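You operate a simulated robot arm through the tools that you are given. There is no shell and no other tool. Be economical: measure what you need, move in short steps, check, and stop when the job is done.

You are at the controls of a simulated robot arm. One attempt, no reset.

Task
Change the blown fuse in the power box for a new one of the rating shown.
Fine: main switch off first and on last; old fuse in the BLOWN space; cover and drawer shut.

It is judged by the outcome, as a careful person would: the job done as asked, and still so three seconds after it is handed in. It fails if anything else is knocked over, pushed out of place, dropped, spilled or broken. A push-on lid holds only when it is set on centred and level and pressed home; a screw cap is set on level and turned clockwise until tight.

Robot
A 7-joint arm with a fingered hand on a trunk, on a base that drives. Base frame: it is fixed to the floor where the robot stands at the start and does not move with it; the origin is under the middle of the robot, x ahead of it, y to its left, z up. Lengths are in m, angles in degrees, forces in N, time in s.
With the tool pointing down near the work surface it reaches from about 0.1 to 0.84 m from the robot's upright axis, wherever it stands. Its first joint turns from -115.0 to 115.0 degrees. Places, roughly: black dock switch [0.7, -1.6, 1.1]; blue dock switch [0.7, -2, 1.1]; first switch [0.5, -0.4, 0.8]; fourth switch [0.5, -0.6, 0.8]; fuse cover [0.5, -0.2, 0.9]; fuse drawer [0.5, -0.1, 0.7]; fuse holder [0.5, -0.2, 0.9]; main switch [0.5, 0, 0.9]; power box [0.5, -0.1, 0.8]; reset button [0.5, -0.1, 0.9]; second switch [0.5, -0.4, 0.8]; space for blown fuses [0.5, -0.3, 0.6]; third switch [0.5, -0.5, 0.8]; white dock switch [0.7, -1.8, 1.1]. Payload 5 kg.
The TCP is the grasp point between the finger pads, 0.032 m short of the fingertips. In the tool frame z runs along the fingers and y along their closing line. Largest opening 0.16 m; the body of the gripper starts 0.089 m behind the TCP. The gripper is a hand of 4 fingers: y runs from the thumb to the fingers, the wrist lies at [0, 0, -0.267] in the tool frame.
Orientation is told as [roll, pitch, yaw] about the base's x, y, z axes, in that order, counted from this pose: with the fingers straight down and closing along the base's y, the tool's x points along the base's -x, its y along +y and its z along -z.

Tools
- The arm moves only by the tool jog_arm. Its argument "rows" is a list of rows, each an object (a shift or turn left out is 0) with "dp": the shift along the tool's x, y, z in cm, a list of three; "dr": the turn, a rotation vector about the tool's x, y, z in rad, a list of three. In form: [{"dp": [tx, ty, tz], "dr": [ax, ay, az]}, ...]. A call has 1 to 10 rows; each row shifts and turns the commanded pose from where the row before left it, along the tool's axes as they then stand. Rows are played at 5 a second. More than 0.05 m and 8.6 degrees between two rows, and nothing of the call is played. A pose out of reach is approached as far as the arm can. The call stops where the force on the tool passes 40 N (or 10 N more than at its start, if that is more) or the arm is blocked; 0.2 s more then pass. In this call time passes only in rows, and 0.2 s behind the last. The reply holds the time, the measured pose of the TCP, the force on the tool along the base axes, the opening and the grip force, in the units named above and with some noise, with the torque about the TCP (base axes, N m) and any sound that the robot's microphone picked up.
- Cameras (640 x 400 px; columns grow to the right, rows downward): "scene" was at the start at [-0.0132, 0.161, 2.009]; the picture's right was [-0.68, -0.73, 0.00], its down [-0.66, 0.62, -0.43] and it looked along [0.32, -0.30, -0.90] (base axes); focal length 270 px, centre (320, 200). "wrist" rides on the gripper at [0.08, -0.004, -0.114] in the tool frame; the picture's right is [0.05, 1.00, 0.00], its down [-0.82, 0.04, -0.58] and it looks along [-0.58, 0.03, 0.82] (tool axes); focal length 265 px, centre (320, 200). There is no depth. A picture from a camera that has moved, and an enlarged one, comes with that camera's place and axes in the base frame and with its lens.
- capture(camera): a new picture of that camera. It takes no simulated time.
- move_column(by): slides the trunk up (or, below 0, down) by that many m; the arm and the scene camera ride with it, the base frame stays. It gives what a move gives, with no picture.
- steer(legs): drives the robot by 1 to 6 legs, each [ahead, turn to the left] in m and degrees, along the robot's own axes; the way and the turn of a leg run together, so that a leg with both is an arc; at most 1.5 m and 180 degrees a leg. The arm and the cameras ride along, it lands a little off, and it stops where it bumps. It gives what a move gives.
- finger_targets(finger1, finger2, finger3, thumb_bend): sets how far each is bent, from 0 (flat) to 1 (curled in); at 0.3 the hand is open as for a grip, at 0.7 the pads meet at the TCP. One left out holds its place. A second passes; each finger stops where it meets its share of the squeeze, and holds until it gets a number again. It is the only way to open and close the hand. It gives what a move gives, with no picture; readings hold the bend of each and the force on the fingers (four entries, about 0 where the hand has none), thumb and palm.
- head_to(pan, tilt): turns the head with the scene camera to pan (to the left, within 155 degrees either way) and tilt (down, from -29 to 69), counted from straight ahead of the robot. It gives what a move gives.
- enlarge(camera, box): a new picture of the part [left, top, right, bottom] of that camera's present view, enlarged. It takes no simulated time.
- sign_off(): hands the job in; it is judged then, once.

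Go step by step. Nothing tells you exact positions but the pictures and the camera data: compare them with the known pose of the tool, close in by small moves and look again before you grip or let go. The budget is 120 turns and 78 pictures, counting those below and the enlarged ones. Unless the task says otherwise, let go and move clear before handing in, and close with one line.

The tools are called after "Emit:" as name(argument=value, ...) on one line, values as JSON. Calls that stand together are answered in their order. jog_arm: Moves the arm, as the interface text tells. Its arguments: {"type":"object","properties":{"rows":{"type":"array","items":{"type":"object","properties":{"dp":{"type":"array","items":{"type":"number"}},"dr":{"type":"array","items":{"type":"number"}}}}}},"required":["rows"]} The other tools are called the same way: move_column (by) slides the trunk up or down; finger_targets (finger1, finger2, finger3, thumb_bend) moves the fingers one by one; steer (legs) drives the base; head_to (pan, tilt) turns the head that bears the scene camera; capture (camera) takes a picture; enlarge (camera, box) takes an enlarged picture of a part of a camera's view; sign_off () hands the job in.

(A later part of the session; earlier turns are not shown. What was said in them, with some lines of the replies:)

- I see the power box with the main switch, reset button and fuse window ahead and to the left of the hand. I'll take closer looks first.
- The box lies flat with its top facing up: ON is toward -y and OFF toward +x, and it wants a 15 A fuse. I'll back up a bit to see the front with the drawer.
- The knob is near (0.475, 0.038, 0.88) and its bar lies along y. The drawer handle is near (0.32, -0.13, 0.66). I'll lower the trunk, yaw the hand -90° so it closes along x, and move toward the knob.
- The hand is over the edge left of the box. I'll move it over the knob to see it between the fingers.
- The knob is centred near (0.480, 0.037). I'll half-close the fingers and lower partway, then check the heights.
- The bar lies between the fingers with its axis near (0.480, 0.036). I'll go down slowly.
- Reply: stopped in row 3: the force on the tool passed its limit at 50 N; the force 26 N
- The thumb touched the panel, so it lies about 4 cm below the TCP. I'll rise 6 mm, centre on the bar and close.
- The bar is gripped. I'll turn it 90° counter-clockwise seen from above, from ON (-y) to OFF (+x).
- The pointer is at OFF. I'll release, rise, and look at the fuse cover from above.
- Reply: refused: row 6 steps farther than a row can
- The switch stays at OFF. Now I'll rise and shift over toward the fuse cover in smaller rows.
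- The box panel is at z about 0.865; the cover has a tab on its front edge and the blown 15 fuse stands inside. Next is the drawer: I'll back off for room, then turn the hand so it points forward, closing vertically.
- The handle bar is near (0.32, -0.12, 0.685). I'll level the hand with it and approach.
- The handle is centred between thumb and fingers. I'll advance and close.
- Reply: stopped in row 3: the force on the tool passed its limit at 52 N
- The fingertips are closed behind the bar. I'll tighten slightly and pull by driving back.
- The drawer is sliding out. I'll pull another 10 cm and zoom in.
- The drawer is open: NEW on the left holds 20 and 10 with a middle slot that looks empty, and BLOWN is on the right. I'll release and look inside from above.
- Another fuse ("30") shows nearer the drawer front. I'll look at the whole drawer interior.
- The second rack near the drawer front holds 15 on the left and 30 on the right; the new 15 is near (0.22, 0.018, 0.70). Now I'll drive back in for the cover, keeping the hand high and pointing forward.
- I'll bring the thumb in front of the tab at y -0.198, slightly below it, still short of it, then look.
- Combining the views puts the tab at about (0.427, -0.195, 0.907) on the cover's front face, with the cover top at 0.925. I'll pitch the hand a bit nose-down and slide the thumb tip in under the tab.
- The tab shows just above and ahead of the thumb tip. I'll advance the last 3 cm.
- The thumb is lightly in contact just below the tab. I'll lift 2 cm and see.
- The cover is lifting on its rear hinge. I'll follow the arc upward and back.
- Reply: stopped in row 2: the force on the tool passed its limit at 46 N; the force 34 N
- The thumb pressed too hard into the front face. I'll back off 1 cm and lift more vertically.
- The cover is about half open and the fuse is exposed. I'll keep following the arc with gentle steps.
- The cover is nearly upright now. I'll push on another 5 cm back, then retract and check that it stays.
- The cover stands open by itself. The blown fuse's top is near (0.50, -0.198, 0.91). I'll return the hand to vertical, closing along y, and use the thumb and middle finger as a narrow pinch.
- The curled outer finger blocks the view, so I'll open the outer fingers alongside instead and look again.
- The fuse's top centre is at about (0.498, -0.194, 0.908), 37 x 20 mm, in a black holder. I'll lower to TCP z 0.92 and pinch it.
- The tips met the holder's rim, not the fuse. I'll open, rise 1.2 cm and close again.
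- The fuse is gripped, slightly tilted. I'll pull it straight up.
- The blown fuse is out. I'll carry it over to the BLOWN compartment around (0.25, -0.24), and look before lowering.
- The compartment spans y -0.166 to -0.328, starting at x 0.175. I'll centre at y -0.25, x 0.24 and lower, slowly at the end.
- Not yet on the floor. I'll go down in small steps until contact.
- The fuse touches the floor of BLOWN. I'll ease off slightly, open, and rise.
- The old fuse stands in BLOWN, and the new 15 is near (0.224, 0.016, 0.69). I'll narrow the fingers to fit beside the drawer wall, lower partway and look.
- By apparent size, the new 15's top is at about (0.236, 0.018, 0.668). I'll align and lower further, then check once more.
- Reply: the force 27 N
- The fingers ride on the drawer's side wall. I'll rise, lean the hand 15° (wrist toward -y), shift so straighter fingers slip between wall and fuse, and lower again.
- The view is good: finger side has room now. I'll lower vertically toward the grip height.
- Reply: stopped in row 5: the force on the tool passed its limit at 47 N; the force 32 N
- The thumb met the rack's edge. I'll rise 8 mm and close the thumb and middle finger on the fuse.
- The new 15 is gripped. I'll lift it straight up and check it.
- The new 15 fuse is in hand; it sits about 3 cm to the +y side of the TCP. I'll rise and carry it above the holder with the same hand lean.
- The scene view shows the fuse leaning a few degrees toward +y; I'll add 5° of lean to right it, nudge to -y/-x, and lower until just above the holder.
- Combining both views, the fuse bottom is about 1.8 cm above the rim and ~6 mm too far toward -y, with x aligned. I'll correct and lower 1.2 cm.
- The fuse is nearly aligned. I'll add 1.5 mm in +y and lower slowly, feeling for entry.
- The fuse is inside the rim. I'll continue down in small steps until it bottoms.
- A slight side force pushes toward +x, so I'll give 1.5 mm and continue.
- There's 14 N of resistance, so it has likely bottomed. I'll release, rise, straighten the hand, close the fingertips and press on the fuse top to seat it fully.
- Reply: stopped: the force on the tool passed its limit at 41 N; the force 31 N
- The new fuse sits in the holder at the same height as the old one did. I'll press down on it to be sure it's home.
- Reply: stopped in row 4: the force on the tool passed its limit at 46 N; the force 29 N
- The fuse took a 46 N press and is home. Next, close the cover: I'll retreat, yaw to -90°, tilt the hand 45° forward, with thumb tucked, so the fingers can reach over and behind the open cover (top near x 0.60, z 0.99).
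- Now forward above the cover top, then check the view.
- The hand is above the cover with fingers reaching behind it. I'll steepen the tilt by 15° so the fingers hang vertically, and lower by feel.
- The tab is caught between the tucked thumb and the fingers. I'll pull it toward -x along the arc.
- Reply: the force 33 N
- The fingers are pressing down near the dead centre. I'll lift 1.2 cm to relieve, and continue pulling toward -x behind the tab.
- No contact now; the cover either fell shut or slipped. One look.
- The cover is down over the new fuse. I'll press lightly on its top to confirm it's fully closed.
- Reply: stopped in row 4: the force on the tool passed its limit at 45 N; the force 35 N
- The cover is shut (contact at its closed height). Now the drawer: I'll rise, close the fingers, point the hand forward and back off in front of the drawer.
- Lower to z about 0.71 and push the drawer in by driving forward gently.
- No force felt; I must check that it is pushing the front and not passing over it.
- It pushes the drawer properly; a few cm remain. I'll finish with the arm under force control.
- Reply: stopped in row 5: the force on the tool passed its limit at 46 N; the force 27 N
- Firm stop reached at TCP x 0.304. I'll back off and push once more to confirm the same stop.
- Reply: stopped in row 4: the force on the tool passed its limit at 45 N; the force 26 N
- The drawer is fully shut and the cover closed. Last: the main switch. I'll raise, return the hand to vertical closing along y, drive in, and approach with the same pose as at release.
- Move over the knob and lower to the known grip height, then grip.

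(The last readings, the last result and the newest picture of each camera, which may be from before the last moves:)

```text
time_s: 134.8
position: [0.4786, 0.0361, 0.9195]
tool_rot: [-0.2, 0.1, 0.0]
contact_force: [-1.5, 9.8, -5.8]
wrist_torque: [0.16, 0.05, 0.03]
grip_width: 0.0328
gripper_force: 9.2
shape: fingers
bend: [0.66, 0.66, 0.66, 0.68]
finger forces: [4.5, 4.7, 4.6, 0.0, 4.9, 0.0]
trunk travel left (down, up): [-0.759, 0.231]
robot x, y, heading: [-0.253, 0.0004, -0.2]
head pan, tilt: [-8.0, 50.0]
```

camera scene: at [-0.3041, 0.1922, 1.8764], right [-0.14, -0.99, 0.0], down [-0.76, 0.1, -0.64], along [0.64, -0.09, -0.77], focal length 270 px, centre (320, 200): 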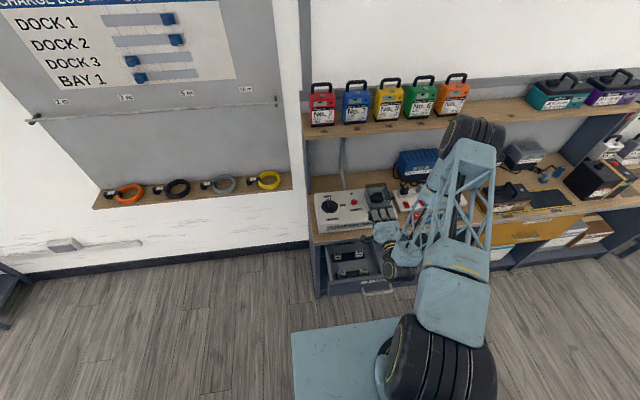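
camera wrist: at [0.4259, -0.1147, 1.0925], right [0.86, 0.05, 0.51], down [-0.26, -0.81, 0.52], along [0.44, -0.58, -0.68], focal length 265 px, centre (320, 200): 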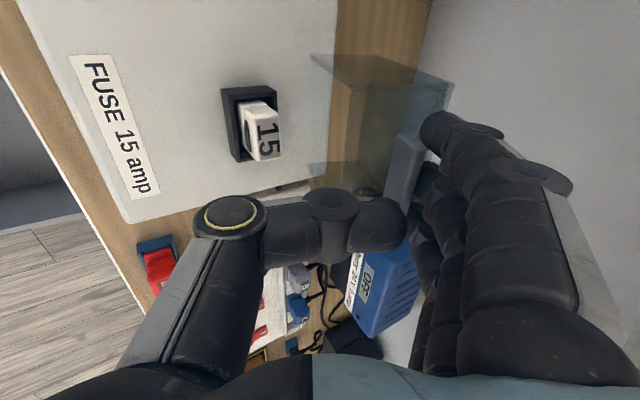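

The grip readings match the earlier grip on the bar. Now I'll turn it 90° clockwise (seen from above) to ON.

Emit:
jog_arm(rows=[{"dr": [0, 0, 0.149]}, {"dr": [0, 0, 0.149]}, {"dr": [0, 0, 0.149]}, {"dr": [0, 0, 0.149]}, {"dr": [0, 0, 0.149]}, {"dr": [0, 0, 0.149]}, {"dr": [0, 0, 0.149]}, {"dr": [0, 0, 0.149]}, {"dr": [0, 0, 0.149]}, {"dr": [0, 0, 0.149]}])

Emit:
jog_arm(rows=[{"dr": [0, 0, 0.1]}])

Emit:
finger_targets(finger1=0.5, finger2=0.5, finger3=0.5, thumb_bend=0.5)

Emit:
jog_arm(rows=[{"dp": [0, 0, -4]}, {"dp": [0, 0, -4]}, {"dp": [0, 0, -4]}, {"dp": [0, 0, -4]}])

Emit:
capture(camera="wrist")

```text
time_s: 137.0
position: [0.4799, 0.0344, 0.9209]
tool_rot: [0.1, -0.3, -85.6]
contact_force: [3.7, 7.3, -0.2]
wrist_torque: [0.18, -0.03, -0.08]
grip_width: 0.0329
gripper_force: 9.1
shape: fingers
bend: [0.66, 0.66, 0.67, 0.68]
finger forces: [4.4, 3.6, 2.9, 0.0, 7.2, 0.0]
trunk travel left (down, up): [-0.759, 0.231]
robot x, y, heading: [-0.2534, -0.001, 0.5]
head pan, tilt: [-8.0, 50.0]
```

```text
time_s: 137.4
position: [0.4792, 0.0356, 0.9205]
tool_rot: [0.2, -0.2, -91.2]
contact_force: [5.1, 6.8, 0.3]
wrist_torque: [0.11, -0.09, 0.01]
grip_width: 0.0325
gripper_force: 9.3
shape: fingers
bend: [0.66, 0.66, 0.67, 0.68]
finger forces: [3.4, 3.9, 3.9, 0.0, 6.9, 0.0]
trunk travel left (down, up): [-0.759, 0.231]
robot x, y, heading: [-0.2532, 0.0024, 0.2]
head pan, tilt: [-8.0, 50.0]
```

```text
time_s: 138.4
position: [0.4777, 0.0365, 0.9212]
tool_rot: [0.1, -0.2, -91.2]
contact_force: [-0.7, -0.2, -0.8]
wrist_torque: [-0.01, 0.01, -0.02]
grip_width: 0.0905
gripper_force: 0.0
shape: fingers
bend: [0.5, 0.5, 0.5, 0.5]
finger forces: [0.0, 0.1, 0.0, 0.0, 0.1, 0.0]
trunk travel left (down, up): [-0.759, 0.231]
robot x, y, heading: [-0.2496, -0.0025, 0.1]
head pan, tilt: [-8.0, 50.0]
```

```text
time_s: 139.4
position: [0.4777, 0.036, 1.0816]
tool_rot: [0.1, -0.2, -91.1]
contact_force: [-0.3, 0.1, 0.0]
wrist_torque: [0.0, 0.03, 0.02]
grip_width: 0.0905
gripper_force: 0.0
shape: fingers
bend: [0.5, 0.5, 0.5, 0.5]
finger forces: [0.0, 0.0, 0.0, 0.1, 0.0, 0.0]
trunk travel left (down, up): [-0.759, 0.231]
robot x, y, heading: [-0.251, -0.0039, 0.1]
head pan, tilt: [-8.0, 50.0]
```

```text
0 pictures are left
camera wrist: at [0.4756, 0.1172, 1.1966], right [1.0, 0.03, 0.0], down [0.03, -0.81, 0.58], along [0.02, -0.58, -0.81], focal length 265 px, centre (320, 200)
```

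wrist: 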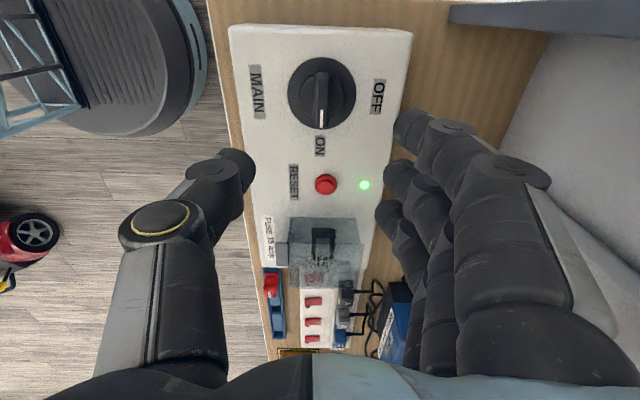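

The switch points to ON, the green lamp is lit, the cover and drawer are shut, and the hand is clear. I'm handing in.

Emit:
sign_off()

```text
The job is handed in.
```

The blown fuse is swapped for a new 15 amp one and lies in the BLOWN space. The cover and drawer are shut, and the main switch went off first and on last; the green lamp is lit.
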